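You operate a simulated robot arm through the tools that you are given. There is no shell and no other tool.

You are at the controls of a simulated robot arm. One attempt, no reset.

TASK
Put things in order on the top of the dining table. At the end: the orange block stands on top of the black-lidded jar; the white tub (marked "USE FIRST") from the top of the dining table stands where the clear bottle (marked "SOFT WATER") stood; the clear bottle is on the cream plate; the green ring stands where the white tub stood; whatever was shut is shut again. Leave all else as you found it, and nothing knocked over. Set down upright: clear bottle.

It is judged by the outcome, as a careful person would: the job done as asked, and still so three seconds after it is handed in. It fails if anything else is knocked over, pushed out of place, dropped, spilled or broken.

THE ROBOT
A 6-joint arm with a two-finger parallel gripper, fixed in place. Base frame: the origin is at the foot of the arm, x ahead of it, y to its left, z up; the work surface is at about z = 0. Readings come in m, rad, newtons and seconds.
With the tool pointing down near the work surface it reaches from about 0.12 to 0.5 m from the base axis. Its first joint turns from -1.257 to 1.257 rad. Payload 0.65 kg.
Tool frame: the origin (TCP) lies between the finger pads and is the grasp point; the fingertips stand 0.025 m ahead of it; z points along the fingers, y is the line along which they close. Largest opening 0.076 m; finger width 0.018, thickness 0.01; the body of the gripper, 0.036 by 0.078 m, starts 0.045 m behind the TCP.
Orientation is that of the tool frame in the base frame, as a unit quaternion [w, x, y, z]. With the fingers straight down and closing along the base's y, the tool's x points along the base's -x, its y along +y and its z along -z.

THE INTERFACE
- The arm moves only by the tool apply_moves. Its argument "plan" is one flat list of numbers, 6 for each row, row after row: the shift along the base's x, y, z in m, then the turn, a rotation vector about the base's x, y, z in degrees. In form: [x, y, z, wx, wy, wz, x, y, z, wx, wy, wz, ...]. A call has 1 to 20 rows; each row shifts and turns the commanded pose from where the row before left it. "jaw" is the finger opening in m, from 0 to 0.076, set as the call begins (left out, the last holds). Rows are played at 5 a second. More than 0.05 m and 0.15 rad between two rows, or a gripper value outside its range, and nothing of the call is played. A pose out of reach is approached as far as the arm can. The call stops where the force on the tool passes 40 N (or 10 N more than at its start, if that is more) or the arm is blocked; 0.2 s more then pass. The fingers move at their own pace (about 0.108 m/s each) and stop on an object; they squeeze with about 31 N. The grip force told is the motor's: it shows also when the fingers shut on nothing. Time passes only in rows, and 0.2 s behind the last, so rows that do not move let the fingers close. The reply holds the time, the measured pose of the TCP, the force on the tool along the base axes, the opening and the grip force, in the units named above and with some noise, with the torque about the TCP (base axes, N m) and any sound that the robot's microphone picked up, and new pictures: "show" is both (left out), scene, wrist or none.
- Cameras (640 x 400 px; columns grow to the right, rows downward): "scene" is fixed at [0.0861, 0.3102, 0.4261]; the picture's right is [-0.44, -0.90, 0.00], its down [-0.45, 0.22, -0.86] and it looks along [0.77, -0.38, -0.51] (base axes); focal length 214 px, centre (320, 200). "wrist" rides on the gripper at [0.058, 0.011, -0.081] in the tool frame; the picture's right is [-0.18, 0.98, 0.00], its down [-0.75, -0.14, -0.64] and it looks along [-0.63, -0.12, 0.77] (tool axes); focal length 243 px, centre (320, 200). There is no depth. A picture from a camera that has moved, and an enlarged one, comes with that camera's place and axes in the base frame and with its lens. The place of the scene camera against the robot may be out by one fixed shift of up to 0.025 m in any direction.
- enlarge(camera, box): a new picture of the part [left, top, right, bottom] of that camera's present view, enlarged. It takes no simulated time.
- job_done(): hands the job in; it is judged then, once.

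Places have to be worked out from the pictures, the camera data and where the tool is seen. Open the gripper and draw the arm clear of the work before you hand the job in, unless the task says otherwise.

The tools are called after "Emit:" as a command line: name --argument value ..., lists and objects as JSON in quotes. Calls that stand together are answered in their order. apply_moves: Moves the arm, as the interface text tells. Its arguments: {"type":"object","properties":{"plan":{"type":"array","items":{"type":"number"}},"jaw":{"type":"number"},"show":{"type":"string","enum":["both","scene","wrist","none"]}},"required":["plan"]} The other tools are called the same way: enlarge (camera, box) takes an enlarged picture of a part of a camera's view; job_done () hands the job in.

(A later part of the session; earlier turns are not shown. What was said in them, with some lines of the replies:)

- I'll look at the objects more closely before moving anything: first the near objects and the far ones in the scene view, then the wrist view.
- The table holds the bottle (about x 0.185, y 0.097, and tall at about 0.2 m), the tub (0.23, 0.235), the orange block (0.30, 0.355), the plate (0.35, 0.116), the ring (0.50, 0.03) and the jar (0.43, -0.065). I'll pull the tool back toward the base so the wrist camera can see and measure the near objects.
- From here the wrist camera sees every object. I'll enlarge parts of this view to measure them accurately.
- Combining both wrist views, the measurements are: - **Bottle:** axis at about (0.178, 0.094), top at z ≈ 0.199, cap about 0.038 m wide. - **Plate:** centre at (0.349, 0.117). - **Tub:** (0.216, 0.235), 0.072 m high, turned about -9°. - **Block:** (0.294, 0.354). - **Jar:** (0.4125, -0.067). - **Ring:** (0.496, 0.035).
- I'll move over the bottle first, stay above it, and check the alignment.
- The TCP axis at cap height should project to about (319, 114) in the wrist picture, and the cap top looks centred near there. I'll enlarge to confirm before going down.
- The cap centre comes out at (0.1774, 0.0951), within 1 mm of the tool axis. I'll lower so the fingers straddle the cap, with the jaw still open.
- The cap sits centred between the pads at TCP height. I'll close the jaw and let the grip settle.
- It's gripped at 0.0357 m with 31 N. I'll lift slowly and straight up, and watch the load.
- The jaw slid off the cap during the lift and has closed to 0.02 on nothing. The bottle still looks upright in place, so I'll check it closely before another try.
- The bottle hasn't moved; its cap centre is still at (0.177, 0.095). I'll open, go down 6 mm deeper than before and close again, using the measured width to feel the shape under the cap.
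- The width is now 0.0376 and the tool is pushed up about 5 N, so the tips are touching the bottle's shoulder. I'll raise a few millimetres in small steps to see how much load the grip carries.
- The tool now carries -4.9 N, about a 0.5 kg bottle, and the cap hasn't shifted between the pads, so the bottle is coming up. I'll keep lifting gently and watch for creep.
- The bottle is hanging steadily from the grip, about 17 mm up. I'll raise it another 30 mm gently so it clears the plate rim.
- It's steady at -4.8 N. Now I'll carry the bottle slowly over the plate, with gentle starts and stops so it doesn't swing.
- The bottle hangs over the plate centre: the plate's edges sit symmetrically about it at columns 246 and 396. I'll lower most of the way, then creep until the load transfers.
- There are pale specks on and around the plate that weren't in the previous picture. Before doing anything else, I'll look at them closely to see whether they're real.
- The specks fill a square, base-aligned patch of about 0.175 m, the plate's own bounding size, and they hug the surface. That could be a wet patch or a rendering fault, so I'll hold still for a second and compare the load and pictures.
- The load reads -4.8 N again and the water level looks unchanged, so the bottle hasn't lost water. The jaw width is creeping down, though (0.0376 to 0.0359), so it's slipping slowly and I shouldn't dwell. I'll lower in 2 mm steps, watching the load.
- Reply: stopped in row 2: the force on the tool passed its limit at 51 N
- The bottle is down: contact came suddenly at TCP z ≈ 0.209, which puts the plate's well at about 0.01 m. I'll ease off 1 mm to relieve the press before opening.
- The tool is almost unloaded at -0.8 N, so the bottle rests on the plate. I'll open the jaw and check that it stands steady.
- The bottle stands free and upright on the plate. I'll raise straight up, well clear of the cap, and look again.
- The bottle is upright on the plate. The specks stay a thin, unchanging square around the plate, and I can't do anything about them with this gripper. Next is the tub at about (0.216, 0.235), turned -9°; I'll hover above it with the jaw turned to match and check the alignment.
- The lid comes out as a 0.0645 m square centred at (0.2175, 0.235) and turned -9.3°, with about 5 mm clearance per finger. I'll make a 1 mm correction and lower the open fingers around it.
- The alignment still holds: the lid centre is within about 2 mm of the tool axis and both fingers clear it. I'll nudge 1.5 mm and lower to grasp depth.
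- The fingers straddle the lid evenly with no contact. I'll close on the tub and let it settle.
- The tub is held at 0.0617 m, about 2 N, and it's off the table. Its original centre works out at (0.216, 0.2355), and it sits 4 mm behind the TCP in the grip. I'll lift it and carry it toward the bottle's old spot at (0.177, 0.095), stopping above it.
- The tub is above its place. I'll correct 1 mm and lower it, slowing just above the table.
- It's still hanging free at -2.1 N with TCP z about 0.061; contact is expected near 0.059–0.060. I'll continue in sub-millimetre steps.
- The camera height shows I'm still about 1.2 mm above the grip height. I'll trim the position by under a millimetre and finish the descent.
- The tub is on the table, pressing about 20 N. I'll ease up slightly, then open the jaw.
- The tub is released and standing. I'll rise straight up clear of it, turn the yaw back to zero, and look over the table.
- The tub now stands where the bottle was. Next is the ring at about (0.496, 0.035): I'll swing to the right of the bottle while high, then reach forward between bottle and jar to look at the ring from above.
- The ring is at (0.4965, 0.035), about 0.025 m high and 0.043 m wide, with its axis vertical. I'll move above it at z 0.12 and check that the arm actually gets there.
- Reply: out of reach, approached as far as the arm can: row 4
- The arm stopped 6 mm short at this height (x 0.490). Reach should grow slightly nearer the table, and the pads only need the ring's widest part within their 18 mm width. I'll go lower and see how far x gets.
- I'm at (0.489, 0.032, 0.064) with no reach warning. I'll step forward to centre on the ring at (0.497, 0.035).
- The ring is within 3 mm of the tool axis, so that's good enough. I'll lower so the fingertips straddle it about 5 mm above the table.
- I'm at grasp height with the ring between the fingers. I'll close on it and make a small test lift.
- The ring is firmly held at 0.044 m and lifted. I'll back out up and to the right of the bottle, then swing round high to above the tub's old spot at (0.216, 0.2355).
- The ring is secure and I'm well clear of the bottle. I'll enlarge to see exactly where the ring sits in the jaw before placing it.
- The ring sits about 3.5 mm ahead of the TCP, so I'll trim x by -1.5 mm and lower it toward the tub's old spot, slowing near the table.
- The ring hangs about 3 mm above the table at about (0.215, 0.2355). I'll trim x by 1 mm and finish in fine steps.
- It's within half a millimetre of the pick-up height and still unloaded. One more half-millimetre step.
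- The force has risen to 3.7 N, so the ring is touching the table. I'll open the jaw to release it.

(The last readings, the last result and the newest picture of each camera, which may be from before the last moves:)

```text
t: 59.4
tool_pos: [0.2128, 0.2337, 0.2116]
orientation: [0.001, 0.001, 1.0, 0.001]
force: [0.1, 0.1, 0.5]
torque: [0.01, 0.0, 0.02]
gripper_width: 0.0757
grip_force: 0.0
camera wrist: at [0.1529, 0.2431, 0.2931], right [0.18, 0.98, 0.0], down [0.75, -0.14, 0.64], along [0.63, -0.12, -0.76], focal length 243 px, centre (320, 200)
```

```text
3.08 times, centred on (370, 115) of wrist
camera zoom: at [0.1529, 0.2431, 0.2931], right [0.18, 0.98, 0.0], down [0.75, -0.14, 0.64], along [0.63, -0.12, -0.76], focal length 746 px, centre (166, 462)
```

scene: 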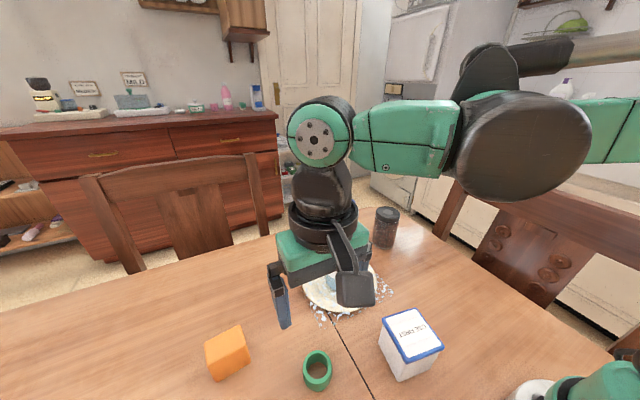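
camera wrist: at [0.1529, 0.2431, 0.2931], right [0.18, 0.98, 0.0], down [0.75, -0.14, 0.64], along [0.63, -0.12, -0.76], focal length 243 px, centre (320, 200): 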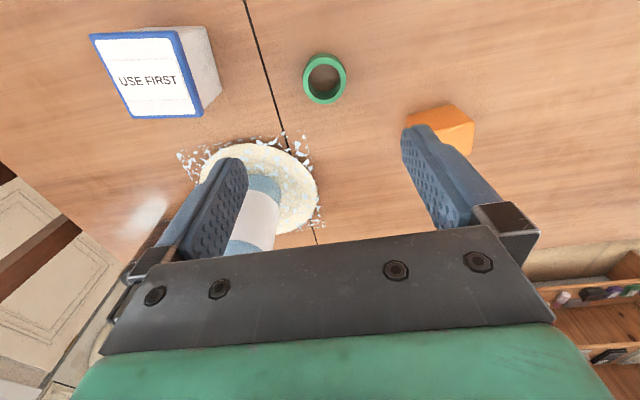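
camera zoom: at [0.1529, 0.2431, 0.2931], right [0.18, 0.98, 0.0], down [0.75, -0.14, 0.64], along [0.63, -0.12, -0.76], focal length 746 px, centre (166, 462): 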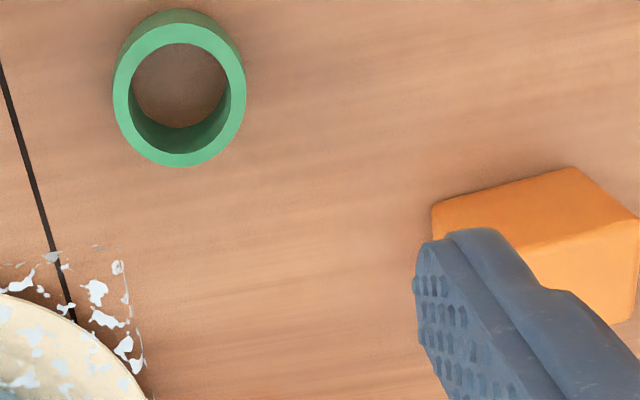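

The ring stands upright at (0.217, 0.2355), where the tub was. Now I'll move over the orange block at about (0.294, 0.354) to check its pose before grasping.

Emit:
apply_moves --plan '[0.018, 0.029, 0, 0, 0, 0, 0.018, 0.029, 0, 0, 0, 1.5, 0.018, 0.029, 0, 0, 0, 1.5, 0.018, 0.029, 0, 0, 0, 1.5, 0, 0, 0, 0, 0, 0]' --jaw 0.076 --show "both"

Emit:
enlarge --camera "wrist" --box '[220, 30, 420, 170]'

```text
t: 60.6
tool_pos: [0.2856, 0.3506, 0.2106]
orientation: [0.0, -0.04, 0.999, 0.001]
force: [0.6, -1.1, 0.1]
torque: [0.01, 0.01, 0.01]
gripper_width: 0.0757
grip_force: 0.0
camera wrist: at [0.2243, 0.3568, 0.2913], right [0.1, 0.99, 0.0], down [0.76, -0.08, 0.64], along [0.64, -0.07, -0.76], focal length 243 px, centre (320, 200)
```

scene: 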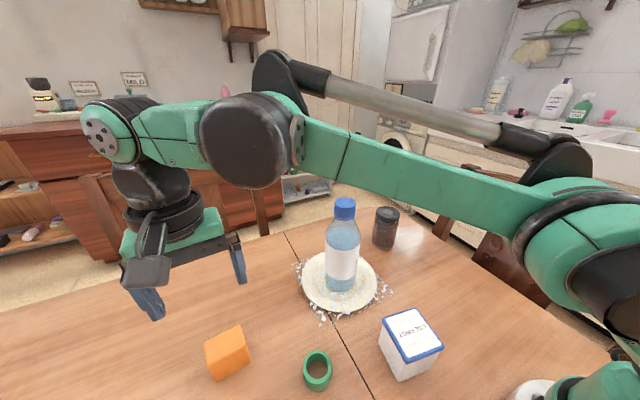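
wrist: 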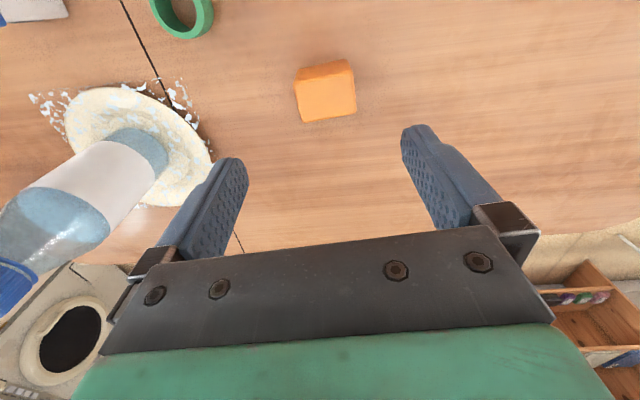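

```text
2.86 times, centred on (320, 100) of wrist
camera zoom: at [0.2243, 0.3568, 0.2913], right [0.1, 0.99, 0.0], down [0.76, -0.08, 0.64], along [0.64, -0.07, -0.76], focal length 693 px, centre (320, 486)
```

zoom: 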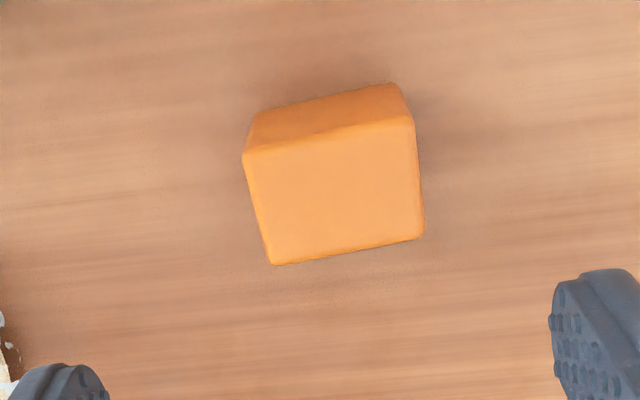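

The block's top centre works out at (0.297, 0.355), turned about 5°, about 0.054 x 0.037 m and 0.055 m high. I'll centre over it and lower partway with the jaw open.

Emit:
apply_moves --plan '[0.006, 0.002, -0.03, 0, 0, 0.5, 0.006, 0.002, -0.04, 0, 0, 0, 0, 0, -0.035, 0, 0, 0, 0, 0, 0, 0, 0, 0]' --jaw 0.076 --show "both"

Emit:
enlarge --camera "wrist" --box '[200, 60, 440, 230]'

```text
t: 61.6
tool_pos: [0.2958, 0.3556, 0.1043]
orientation: [0.001, -0.043, 0.999, 0.0]
force: [1.0, -0.8, 0.5]
torque: [-0.01, 0.0, 0.01]
gripper_width: 0.076
grip_force: 0.0
camera wrist: at [0.2357, 0.3615, 0.1852], right [0.1, 1.0, 0.0], down [0.76, -0.08, 0.64], along [0.64, -0.06, -0.76], focal length 243 px, centre (320, 200)
```

scene: 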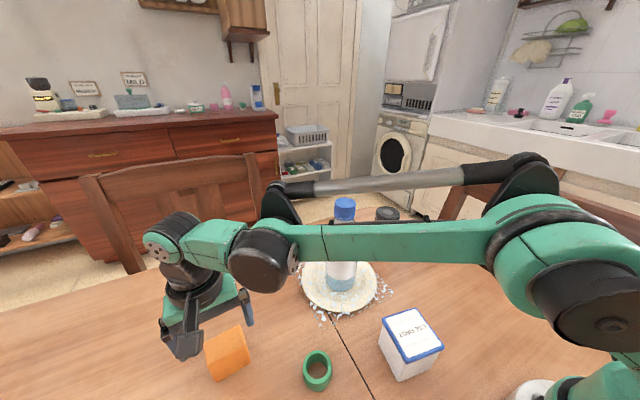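
wrist: 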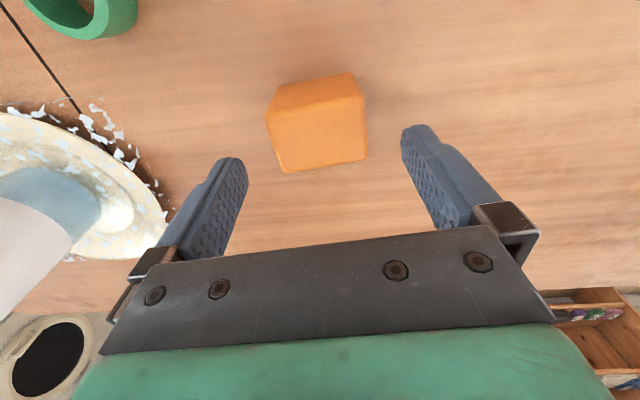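

```text
2.35 times, centred on (320, 145) of wrist
camera zoom: at [0.2357, 0.3615, 0.1852], right [0.1, 1.0, 0.0], down [0.76, -0.08, 0.64], along [0.64, -0.06, -0.76], focal length 571 px, centre (320, 329)
```

zoom: 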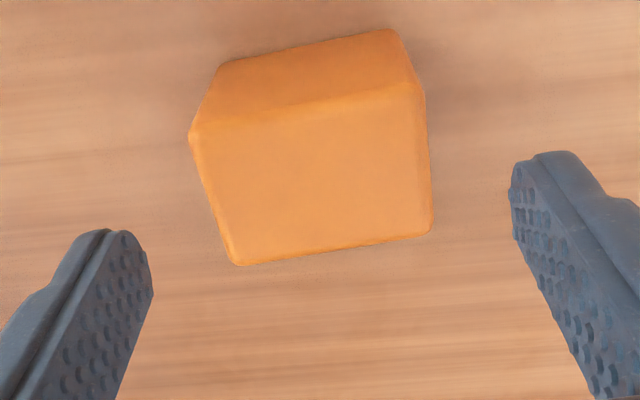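

The block is about 2.7 mm further out in x and 1 mm in -y than the tool axis. I'll correct that and lower to grasp height, then close.

Emit:
apply_moves --plan '[0.0025, -0.001, -0.015, 0, 0, 0, 0, 0, -0.02, 0, 0, 0, 0, 0, -0.018, 0, 0, 0, 0, 0, -0.01, 0, 0, 0, 0, 0, 0, 0, 0, 0]' --jaw 0.076 --show "wrist"

Emit:
apply_moves --plan '[0, 0, 0, 0, 0, 0, 0, 0, 0, 0, 0, 0, 0, 0, 0, 0, 0, 0]' --jaw 0.0 --show "both"

```text
t: 62.8
tool_pos: [0.2989, 0.3535, 0.0412]
orientation: [0.001, -0.044, 0.999, 0.001]
force: [0.2, 0.0, -0.2]
torque: [0.02, 0.0, -0.01]
gripper_width: 0.0763
grip_force: 0.1
camera wrist: at [0.2382, 0.3588, 0.1224], right [0.1, 1.0, 0.0], down [0.76, -0.08, 0.64], along [0.64, -0.06, -0.76], focal length 243 px, centre (320, 200)
```

wrist: 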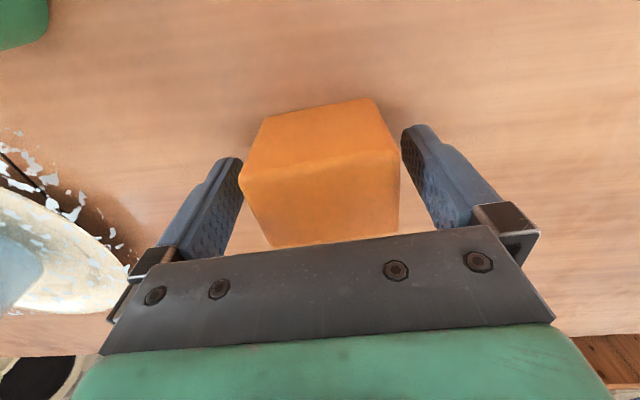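

```text
t: 63.6
tool_pos: [0.2982, 0.3536, 0.0418]
orientation: [0.002, -0.043, 0.999, 0.001]
force: [0.3, 1.0, -0.7]
torque: [0.0, 0.03, -0.01]
gripper_width: 0.0555
grip_force: 31.4
camera wrist: at [0.2382, 0.3588, 0.1226], right [0.1, 1.0, 0.0], down [0.76, -0.08, 0.64], along [0.64, -0.06, -0.76], focal length 243 px, centre (320, 200)
```

scene: 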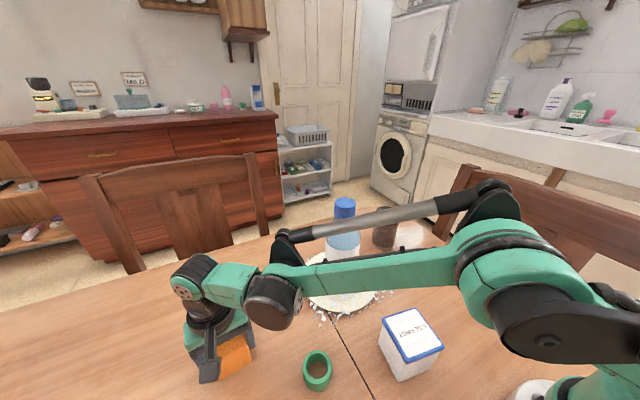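
wrist: 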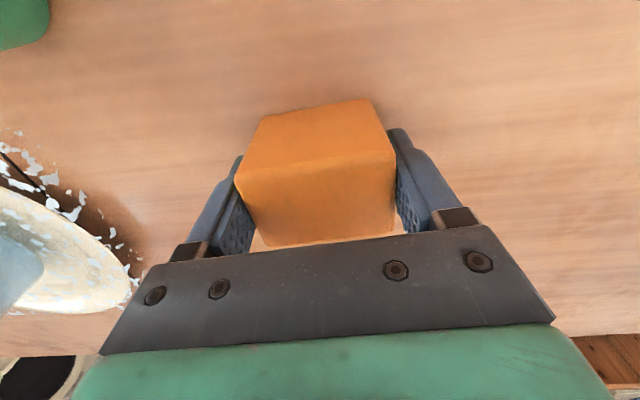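

The block is gripped at 0.0555 m. I'll make a small test lift first.

Emit:
apply_moves --plan '[0, 0, 0.003, 0, 0, 0, 0, 0, 0.005, 0, 0, 0, 0, 0, 0.006, 0, 0, 0, 0, 0, 0, 0, 0, 0]' --show "wrist"

```text
t: 64.6
tool_pos: [0.2981, 0.3533, 0.057]
orientation: [0.0, -0.044, 0.999, 0.001]
force: [0.1, -0.1, -1.6]
torque: [0.0, 0.0, 0.0]
gripper_width: 0.0556
grip_force: 30.5
camera wrist: at [0.2386, 0.3591, 0.1375], right [0.1, 1.0, 0.0], down [0.76, -0.08, 0.64], along [0.64, -0.06, -0.76], focal length 243 px, centre (320, 200)
```

wrist: 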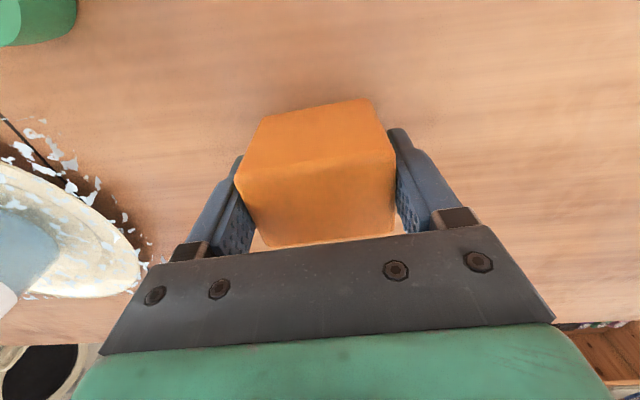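

It's held securely at about 1.3 N. I'll lift and retract, then swing high and close to the base so the block passes well clear of the bottle.

Emit:
apply_moves --plan '[0, 0, 0.025, 0, 0, 0, -0.01, -0.015, 0.038, 0, 0, 0, -0.015, -0.02, 0.04, 0, 0, 0, -0.02, -0.028, 0.032, 0, 0, 0, -0.02, -0.035, 0.025, 0, 0, 0, -0.015, -0.037, 0.025, 0, 0, 0, 0, -0.042, 0.022, 0, 0, -1, 0, -0.045, 0.012, 0, 0, -1, 0, -0.045, 0, 0, 0, -1, 0.003, -0.045, 0, 0, 0, -1, 0.015, -0.042, 0, 0, 0, -1, 0.025, -0.03, 0, 0, 0, 0, 0, 0, 0, 0, 0, 0]' --show "both"

```text
t: 67.4
tool_pos: [0.2608, -0.0299, 0.2771]
orientation: [0.001, 0.0, 1.0, 0.0]
force: [0.8, -0.5, -2.2]
torque: [-0.01, 0.02, -0.02]
gripper_width: 0.0559
grip_force: 30.8
camera wrist: at [0.2019, -0.0199, 0.358], right [0.18, 0.98, 0.0], down [0.75, -0.14, 0.64], along [0.63, -0.12, -0.77], focal length 243 px, centre (320, 200)
```

scene: 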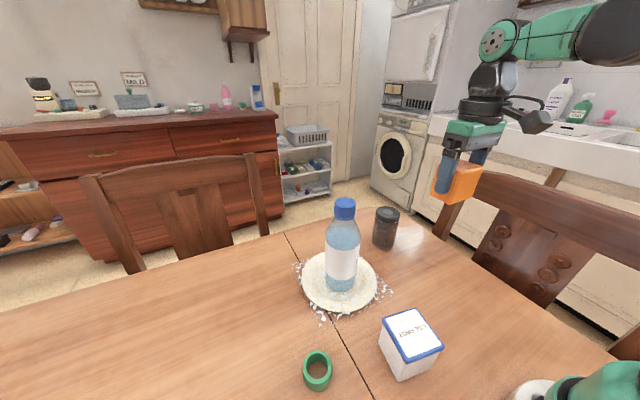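
wrist: 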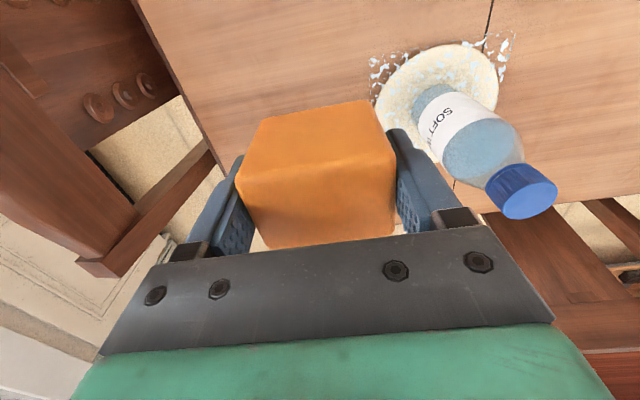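

All the other objects are undisturbed and the block is secure. I'll reach past the jar at a height where the block's underside (about 0.19 m) clears it, so the wrist camera can see the lid in front of the block.

Emit:
apply_moves --plan '[0.025, 0.001, -0.004, 0, 0, 0, 0.037, 0.002, -0.008, 0, 0, 0, 0.037, 0.002, -0.009, 0, 0, 0, 0.037, 0.002, -0.009, 0, 0, 0, 0.034, 0.002, -0.009, 0, 0, 0, 0.018, 0.001, -0.004, 0, 0, 0, 0, 0, 0, 0, 0, 0]' --show "both"

Emit:
enlarge --camera "wrist" --box '[180, 0, 380, 140]'

```text
t: 69.0
tool_pos: [0.4493, -0.0197, 0.2319]
orientation: [0.001, -0.001, 1.0, 0.001]
force: [-0.4, -0.3, -1.5]
torque: [-0.04, 0.0, 0.01]
gripper_width: 0.0555
grip_force: 31.0
camera wrist: at [0.3898, -0.0092, 0.3135], right [0.18, 0.98, 0.0], down [0.75, -0.14, 0.64], along [0.63, -0.12, -0.76], focal length 243 px, centre (320, 200)
```

scene: 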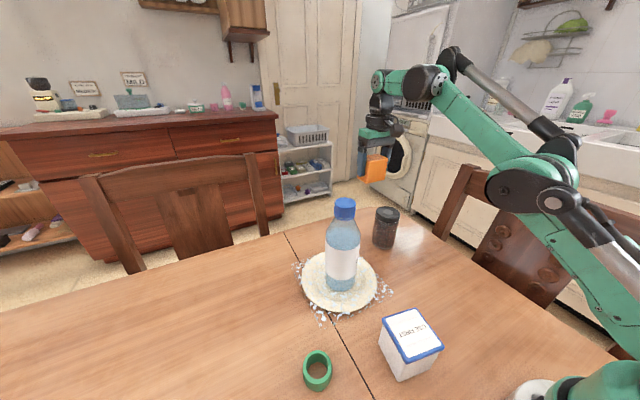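
wrist: 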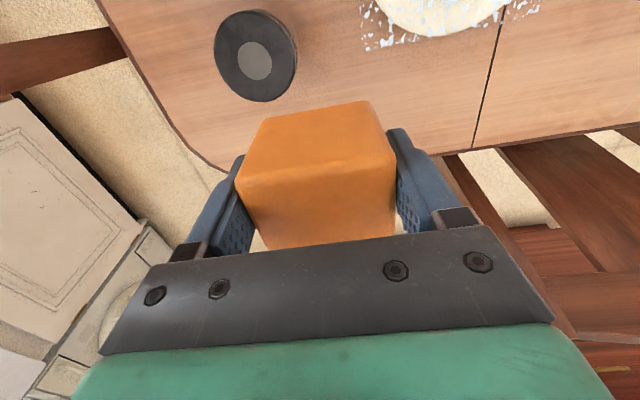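

```text
2.86 times, centred on (280, 70) of wrist
camera zoom: at [0.3898, -0.0092, 0.3135], right [0.18, 0.98, 0.0], down [0.75, -0.14, 0.64], along [0.63, -0.12, -0.76], focal length 693 px, centre (434, 571)
```

zoom: 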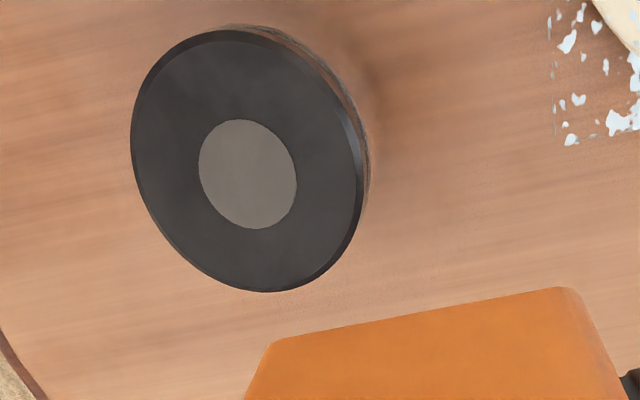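

The lid's grey centre disc, combined with the earlier views, puts the jar at (0.4177, -0.066) with its top at about 0.100. I'll enlarge the block to see how it sits in the jaw.

Emit:
enlarge --camera "wrist" --box '[210, 80, 430, 260]'

```text
2.22 times, centred on (320, 170) of wrist
camera zoom: at [0.3898, -0.0092, 0.3135], right [0.18, 0.98, 0.0], down [0.75, -0.14, 0.64], along [0.63, -0.12, -0.76], focal length 539 px, centre (320, 267)
```

zoom: 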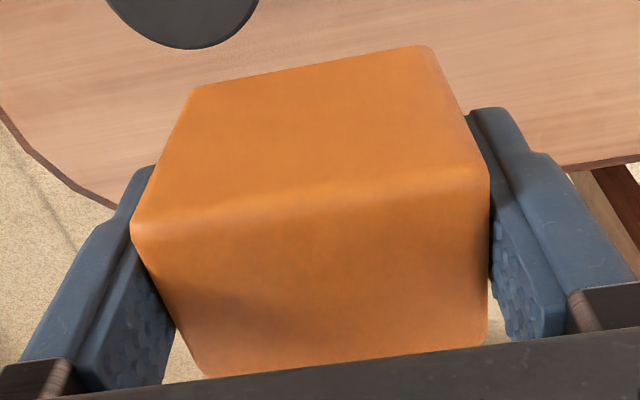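

The block's centre sits 3 mm ahead of the TCP and its underside is about 41.5 mm below, so I expect contact at TCP z ≈ 0.1415. I'll move over the jar and lower to about 1.8 cm above that, then check.

Emit:
apply_moves --plan '[-0.0175, -0.023, 0, 0, 0, 0, -0.0174, -0.0231, 0, 0, 0, 0, 0, 0, -0.025, 0, 0, 0, 0, 0, -0.025, 0, 0, 0, 0, 0, -0.015, 0, 0, 0, 0, 0, -0.0075, 0, 0, 0, 0, 0, 0, 0, 0, 0]' --show "both"

Emit:
enlarge --camera "scene" --box '[320, 130, 460, 270]'

Emit:
enlarge --camera "wrist" --box '[210, 60, 430, 260]'

```text
t: 70.6
tool_pos: [0.4139, -0.067, 0.1575]
orientation: [0.001, 0.0, 1.0, 0.0]
force: [0.5, -0.3, -1.3]
torque: [0.04, -0.01, 0.03]
gripper_width: 0.0556
grip_force: 31.0
camera wrist: at [0.3549, -0.0557, 0.2399], right [0.18, 0.98, 0.0], down [0.75, -0.14, 0.64], along [0.63, -0.12, -0.76], focal length 243 px, centre (320, 200)
```

scene: 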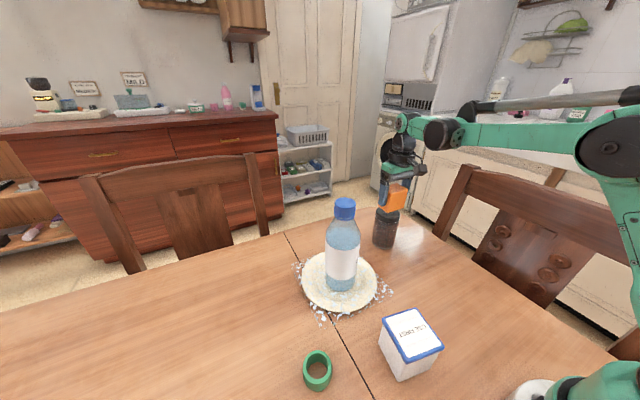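
wrist: 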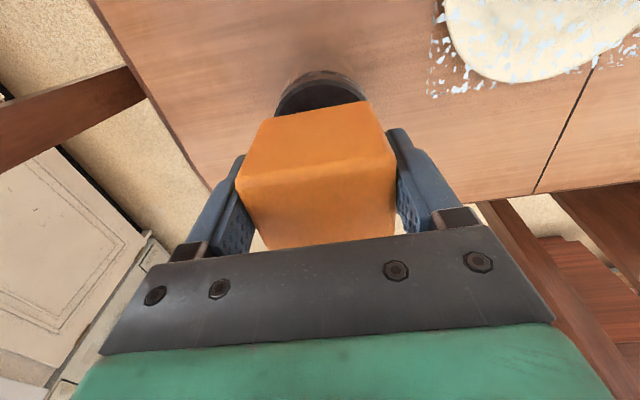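

```text
2.86 times, centred on (390, 200) of scene
camera zoom: at [0.0861, 0.3102, 0.4261], right [-0.44, -0.9, 0.0], down [-0.45, 0.22, -0.86], along [0.77, -0.38, -0.51], focal length 613 px, centre (120, 200)
```

zoom: 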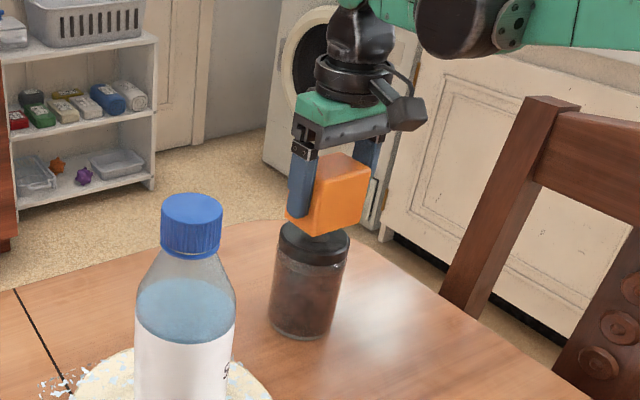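

```text
2.00 times, centred on (320, 160) of wrist
camera zoom: at [0.3549, -0.0557, 0.2399], right [0.18, 0.98, 0.0], down [0.75, -0.14, 0.64], along [0.63, -0.12, -0.76], focal length 485 px, centre (320, 280)
```

zoom: 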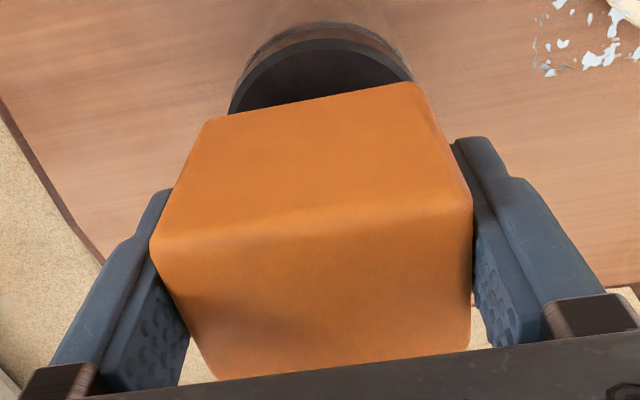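

Block and jar line up: the lid's near edge is symmetric about the block and y matches at -0.066. I'll lower 12 mm, then creep.

Emit:
apply_moves --plan '[0, 0, -0.004, 0, 0, 0, 0, 0, -0.004, 0, 0, 0, 0, 0, -0.003, 0, 0, 0, 0, 0, 0, 0, 0, 0]' --show "scene"

Emit:
enlarge --camera "scene" --box '[340, 160, 440, 260]'

```text
t: 71.6
tool_pos: [0.4137, -0.0659, 0.1493]
orientation: [0.001, 0.0, 1.0, 0.001]
force: [0.0, 0.5, -3.0]
torque: [0.0, -0.01, 0.01]
gripper_width: 0.0559
grip_force: 31.2
```

scene: 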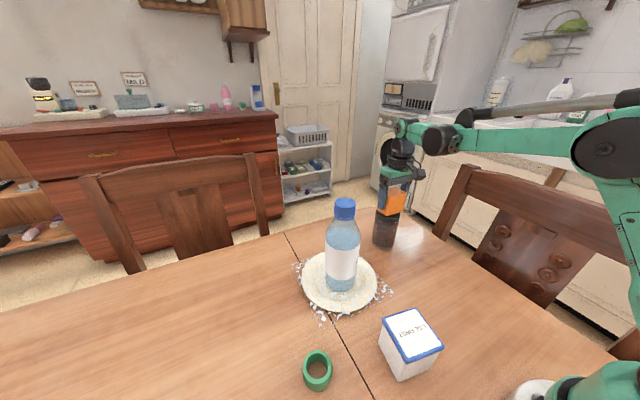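

```text
4.00 times, centred on (390, 210) of scene
camera zoom: at [0.0861, 0.3102, 0.4261], right [-0.44, -0.9, 0.0], down [-0.45, 0.22, -0.86], along [0.77, -0.38, -0.51], focal length 858 px, centre (40, 160)
```

zoom: 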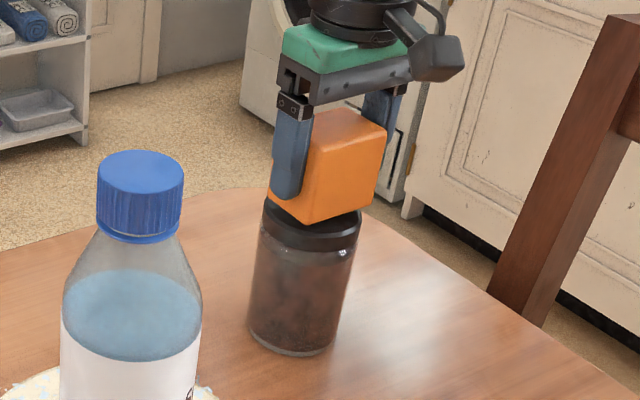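

The block is just above the lid and centred. I'll step down 1 mm at a time, reading the force.

Emit:
apply_moves --plan '[0, 0, -0.001, 0, 0, 0, 0, 0, -0.001, 0, 0, 0, 0, 0, 0, 0, 0, 0]' --show "none"

Emit:
apply_moves --plan '[0, 0, -0.001, 0, 0, 0, 0, 0, 0, 0, 0, 0]' --show "none"

Emit:
apply_moves --plan '[0, 0, -0.001, 0, 0, 0, 0, 0, 0, 0, 0, 0]' --show "wrist"

```text
t: 72.4
tool_pos: [0.4153, -0.0655, 0.1468]
orientation: [0.001, 0.0, 1.0, 0.0]
force: [0.4, -0.4, -2.1]
torque: [-0.01, -0.02, 0.03]
gripper_width: 0.0558
grip_force: 30.8
```

```text
t: 73.0
tool_pos: [0.4151, -0.0664, 0.145]
orientation: [0.001, 0.001, 1.0, 0.001]
force: [0.4, -0.5, -1.9]
torque: [-0.01, 0.0, 0.03]
gripper_width: 0.0558
grip_force: 31.6
```

```text
t: 73.6
tool_pos: [0.4151, -0.0651, 0.1444]
orientation: [0.002, 0.0, 1.0, 0.001]
force: [-0.3, 0.9, -2.0]
torque: [0.0, 0.03, -0.02]
gripper_width: 0.0557
grip_force: 31.4
camera wrist: at [0.3553, -0.0551, 0.2253], right [0.18, 0.98, 0.0], down [0.75, -0.14, 0.64], along [0.63, -0.12, -0.76], focal length 243 px, centre (320, 200)
```

wrist: 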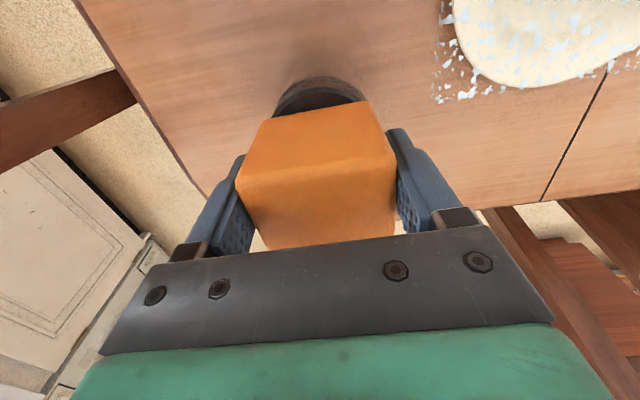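

No contact yet at TCP z 0.144, with the load still about -2 N. I'll continue in smaller steps.

Emit:
apply_moves --plan '[0, 0, -0.0008, 0, 0, 0, 0, 0, 0, 0, 0, 0]' --show "none"

Emit:
apply_moves --plan '[0, 0, -0.0007, 0, 0, 0, 0, 0, 0, 0, 0, 0]' --show "none"

Emit:
apply_moves --plan '[0, 0, -0.0006, 0, 0, 0, 0, 0, 0, 0, 0, 0]' --show "none"

```text
t: 74.2
tool_pos: [0.4157, -0.0662, 0.1432]
orientation: [0.001, 0.0, 1.0, 0.001]
force: [-0.3, 0.4, -0.7]
torque: [0.02, -0.01, -0.04]
gripper_width: 0.0557
grip_force: 30.9
```

```text
t: 74.8
tool_pos: [0.4153, -0.0659, 0.1432]
orientation: [0.001, 0.0, 1.0, 0.001]
force: [0.2, -0.1, -1.6]
torque: [0.02, -0.01, 0.04]
gripper_width: 0.056
grip_force: 31.0
```

```text
t: 75.4
tool_pos: [0.4155, -0.0668, 0.1427]
orientation: [0.002, 0.0, 1.0, 0.001]
force: [-3.3, 1.1, 12.3]
torque: [-0.08, -0.15, 0.02]
gripper_width: 0.0559
grip_force: 31.2
```

Contact with the lid: +12 N at TCP z ≈ 0.1425. I'll ease up a touch, then open the jaw.

Emit:
apply_moves --plan '[0, 0, 0.0004, 0, 0, 0, 0, 0, 0, 0, 0, 0]' --show "none"

Emit:
apply_moves --plan '[0, 0, 0, 0, 0, 0, 0, 0, 0, 0, 0, 0, 0, 0, 0, 0, 0, 0]' --jaw 0.076 --show "both"

Emit:
enlarge --camera "scene" --box '[340, 160, 440, 260]'

```text
t: 76.0
tool_pos: [0.4162, -0.0666, 0.1426]
orientation: [0.002, 0.001, 1.0, 0.001]
force: [-1.5, -1.2, 2.9]
torque: [-0.18, -0.04, -0.06]
gripper_width: 0.0559
grip_force: 31.0
```

```text
t: 76.8
tool_pos: [0.4169, -0.0646, 0.1436]
orientation: [0.001, 0.001, 1.0, 0.0]
force: [-0.4, 0.6, -0.5]
torque: [0.0, 0.02, 0.02]
gripper_width: 0.0762
grip_force: 0.1
camera wrist: at [0.3555, -0.055, 0.2238], right [0.18, 0.98, 0.0], down [0.75, -0.14, 0.64], along [0.63, -0.12, -0.76], focal length 243 px, centre (320, 200)
```

scene: 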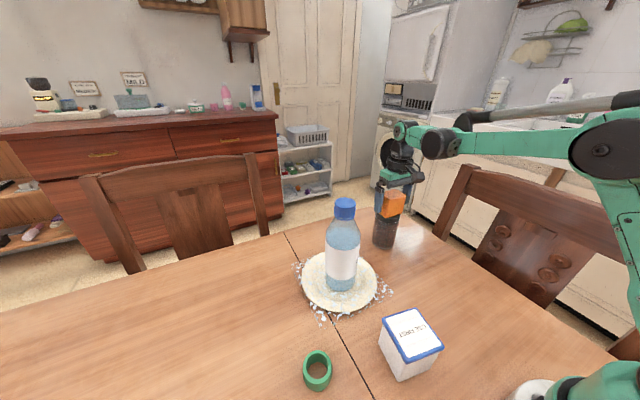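
wrist: 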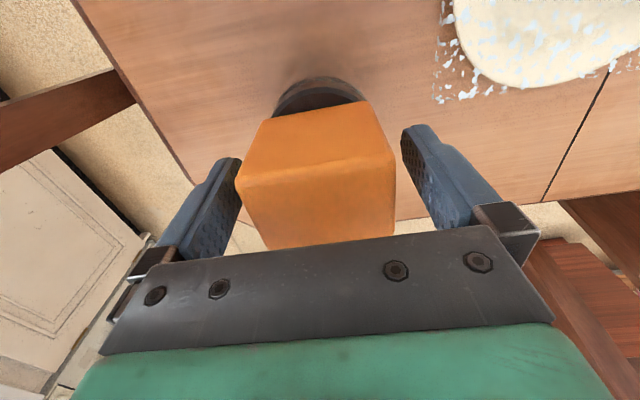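

```text
4.00 times, centred on (390, 210) of scene
camera zoom: at [0.0861, 0.3102, 0.4261], right [-0.44, -0.9, 0.0], down [-0.45, 0.22, -0.86], along [0.77, -0.38, -0.51], focal length 858 px, centre (40, 160)
```

zoom: 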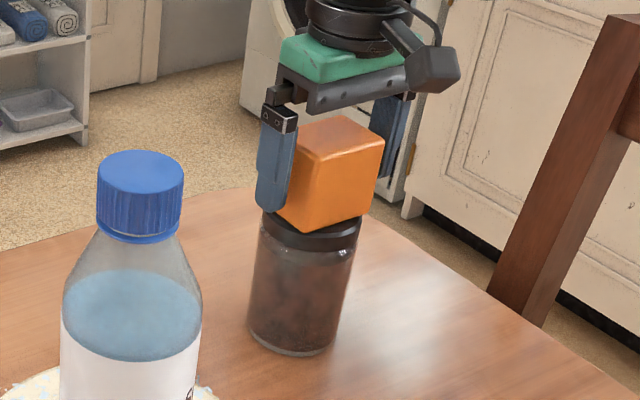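

The block stands on the lid with both fingers clear of it. I'll rise straight up slowly at first, then retract well clear.

Emit:
apply_moves --plan '[0, 0, 0.008, 0, 0, 0, 0, 0, 0.015, 0, 0, 0, 0, 0, 0.025, 0, 0, 0, 0, 0, 0.035, 0, 0, 0, -0.02, 0, 0.035, 0, 0, 0, -0.04, 0, 0.015, 0, 0, 0, -0.045, 0, 0, 0, 0, 0, -0.04, 0, 0, 0, 0, 0, 0, 0, 0, 0, 0, 0]' --jaw 0.076 --show "both"

Emit:
enlarge --camera "scene" --box '[280, 160, 440, 330]'

Emit:
enlarge --camera "scene" --box '[270, 280, 470, 400]'

```text
t: 78.8
tool_pos: [0.2695, -0.0675, 0.2766]
orientation: [0.002, 0.0, 1.0, 0.001]
force: [0.1, 0.5, 0.7]
torque: [-0.01, 0.02, -0.02]
gripper_width: 0.0756
grip_force: 0.1
camera wrist: at [0.2106, -0.0568, 0.3584], right [0.18, 0.98, 0.0], down [0.75, -0.14, 0.64], along [0.63, -0.12, -0.76], focal length 243 px, centre (320, 200)
```

scene: 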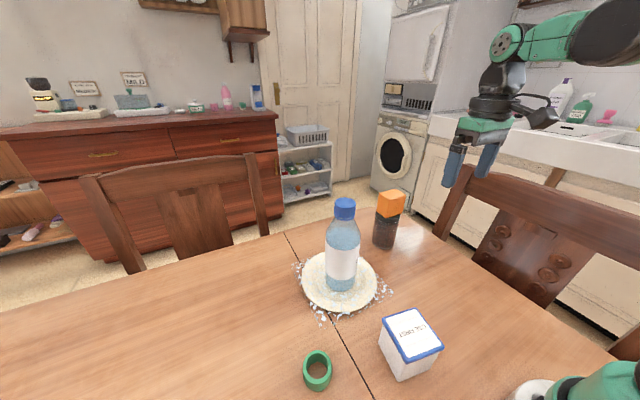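
wrist: 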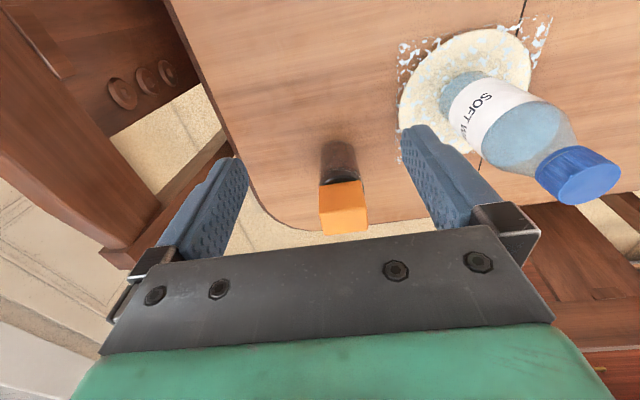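

```text
2.35 times, centred on (360, 245) of scene
camera zoom: at [0.0861, 0.3102, 0.4261], right [-0.44, -0.9, 0.0], down [-0.45, 0.22, -0.86], along [0.77, -0.38, -0.51], focal length 505 px, centre (226, 94)
```

zoom: 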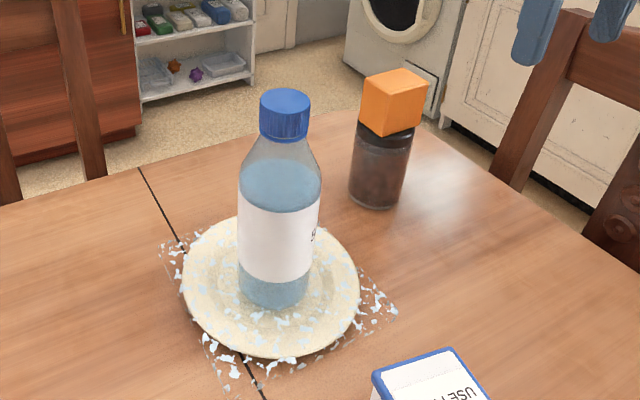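

```text
3.20 times, centred on (370, 340) of scene
camera zoom: at [0.0861, 0.3102, 0.4261], right [-0.44, -0.9, 0.0], down [-0.45, 0.22, -0.86], along [0.77, -0.38, -0.51], focal length 686 px, centre (160, -248)
```

zoom: 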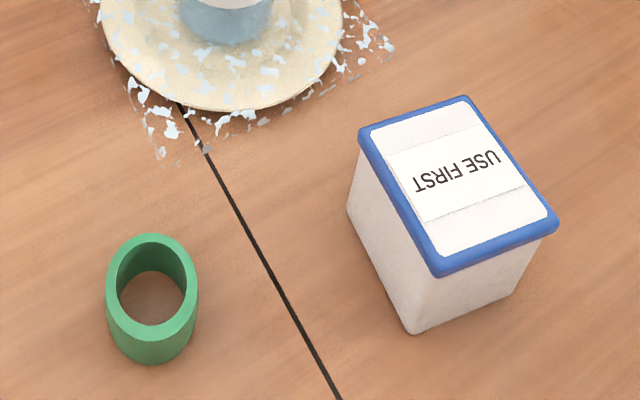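

All four moves are in place:
- **Block:** upright on the black-lidded jar.
- **Bottle:** upright on the cream plate, cap on.
- **Tub:** lid shut, at the bottle's old spot, about (0.176, 0.096).
- **Ring:** at the tub's old spot, about (0.217, 0.2355).

The plate, jar and everything else look unmoved. The pale specks around the plate are still there. They appeared while I lowered the bottle; I couldn't tell what they are and can't clear them with this gripper. The bottle's measured weight and visible water level hadn't changed. I also pressed the bottle onto the plate harder than intended for a moment, about 51 N at touchdown. The jaw is open and the arm is clear, so I'm handing in.

Emit:
job_done

```text
The job is handed in.
```

I made all four moves and handed the job in, but pale specks appeared on and around the plate that I couldn't explain or remove.

**Final positions**
- **Orange block:** standing on the lid of the black-lidded jar.
- **Clear bottle:** upright on the cream plate, cap still on.
- **White tub:** at the bottle's old spot to within about 3 mm, lid shut.
- **Green ring:** standing upright at the tub's old spot to within about 2 mm.

The plate and jar look unmoved, and nothing was knocked over.

**What could count against the result**
- **Specks at the plate:** they showed up while I was lowering the bottle, in a square patch the size of the plate. They could be spilled water, damage to the plate or a fault in the picture. The bottle's measured weight and visible water level did not seem to change, which argues against a spill, but I could not confirm that.
- **Hard touchdown:** the bottle met the plate with a brief push of about 51 N, which tripped the force limit. The specks were already there before this.
- **First lift of the bottle:** my first grip slid off the cap. The bottle stayed standing and did not shift, and a second, slower lift worked.
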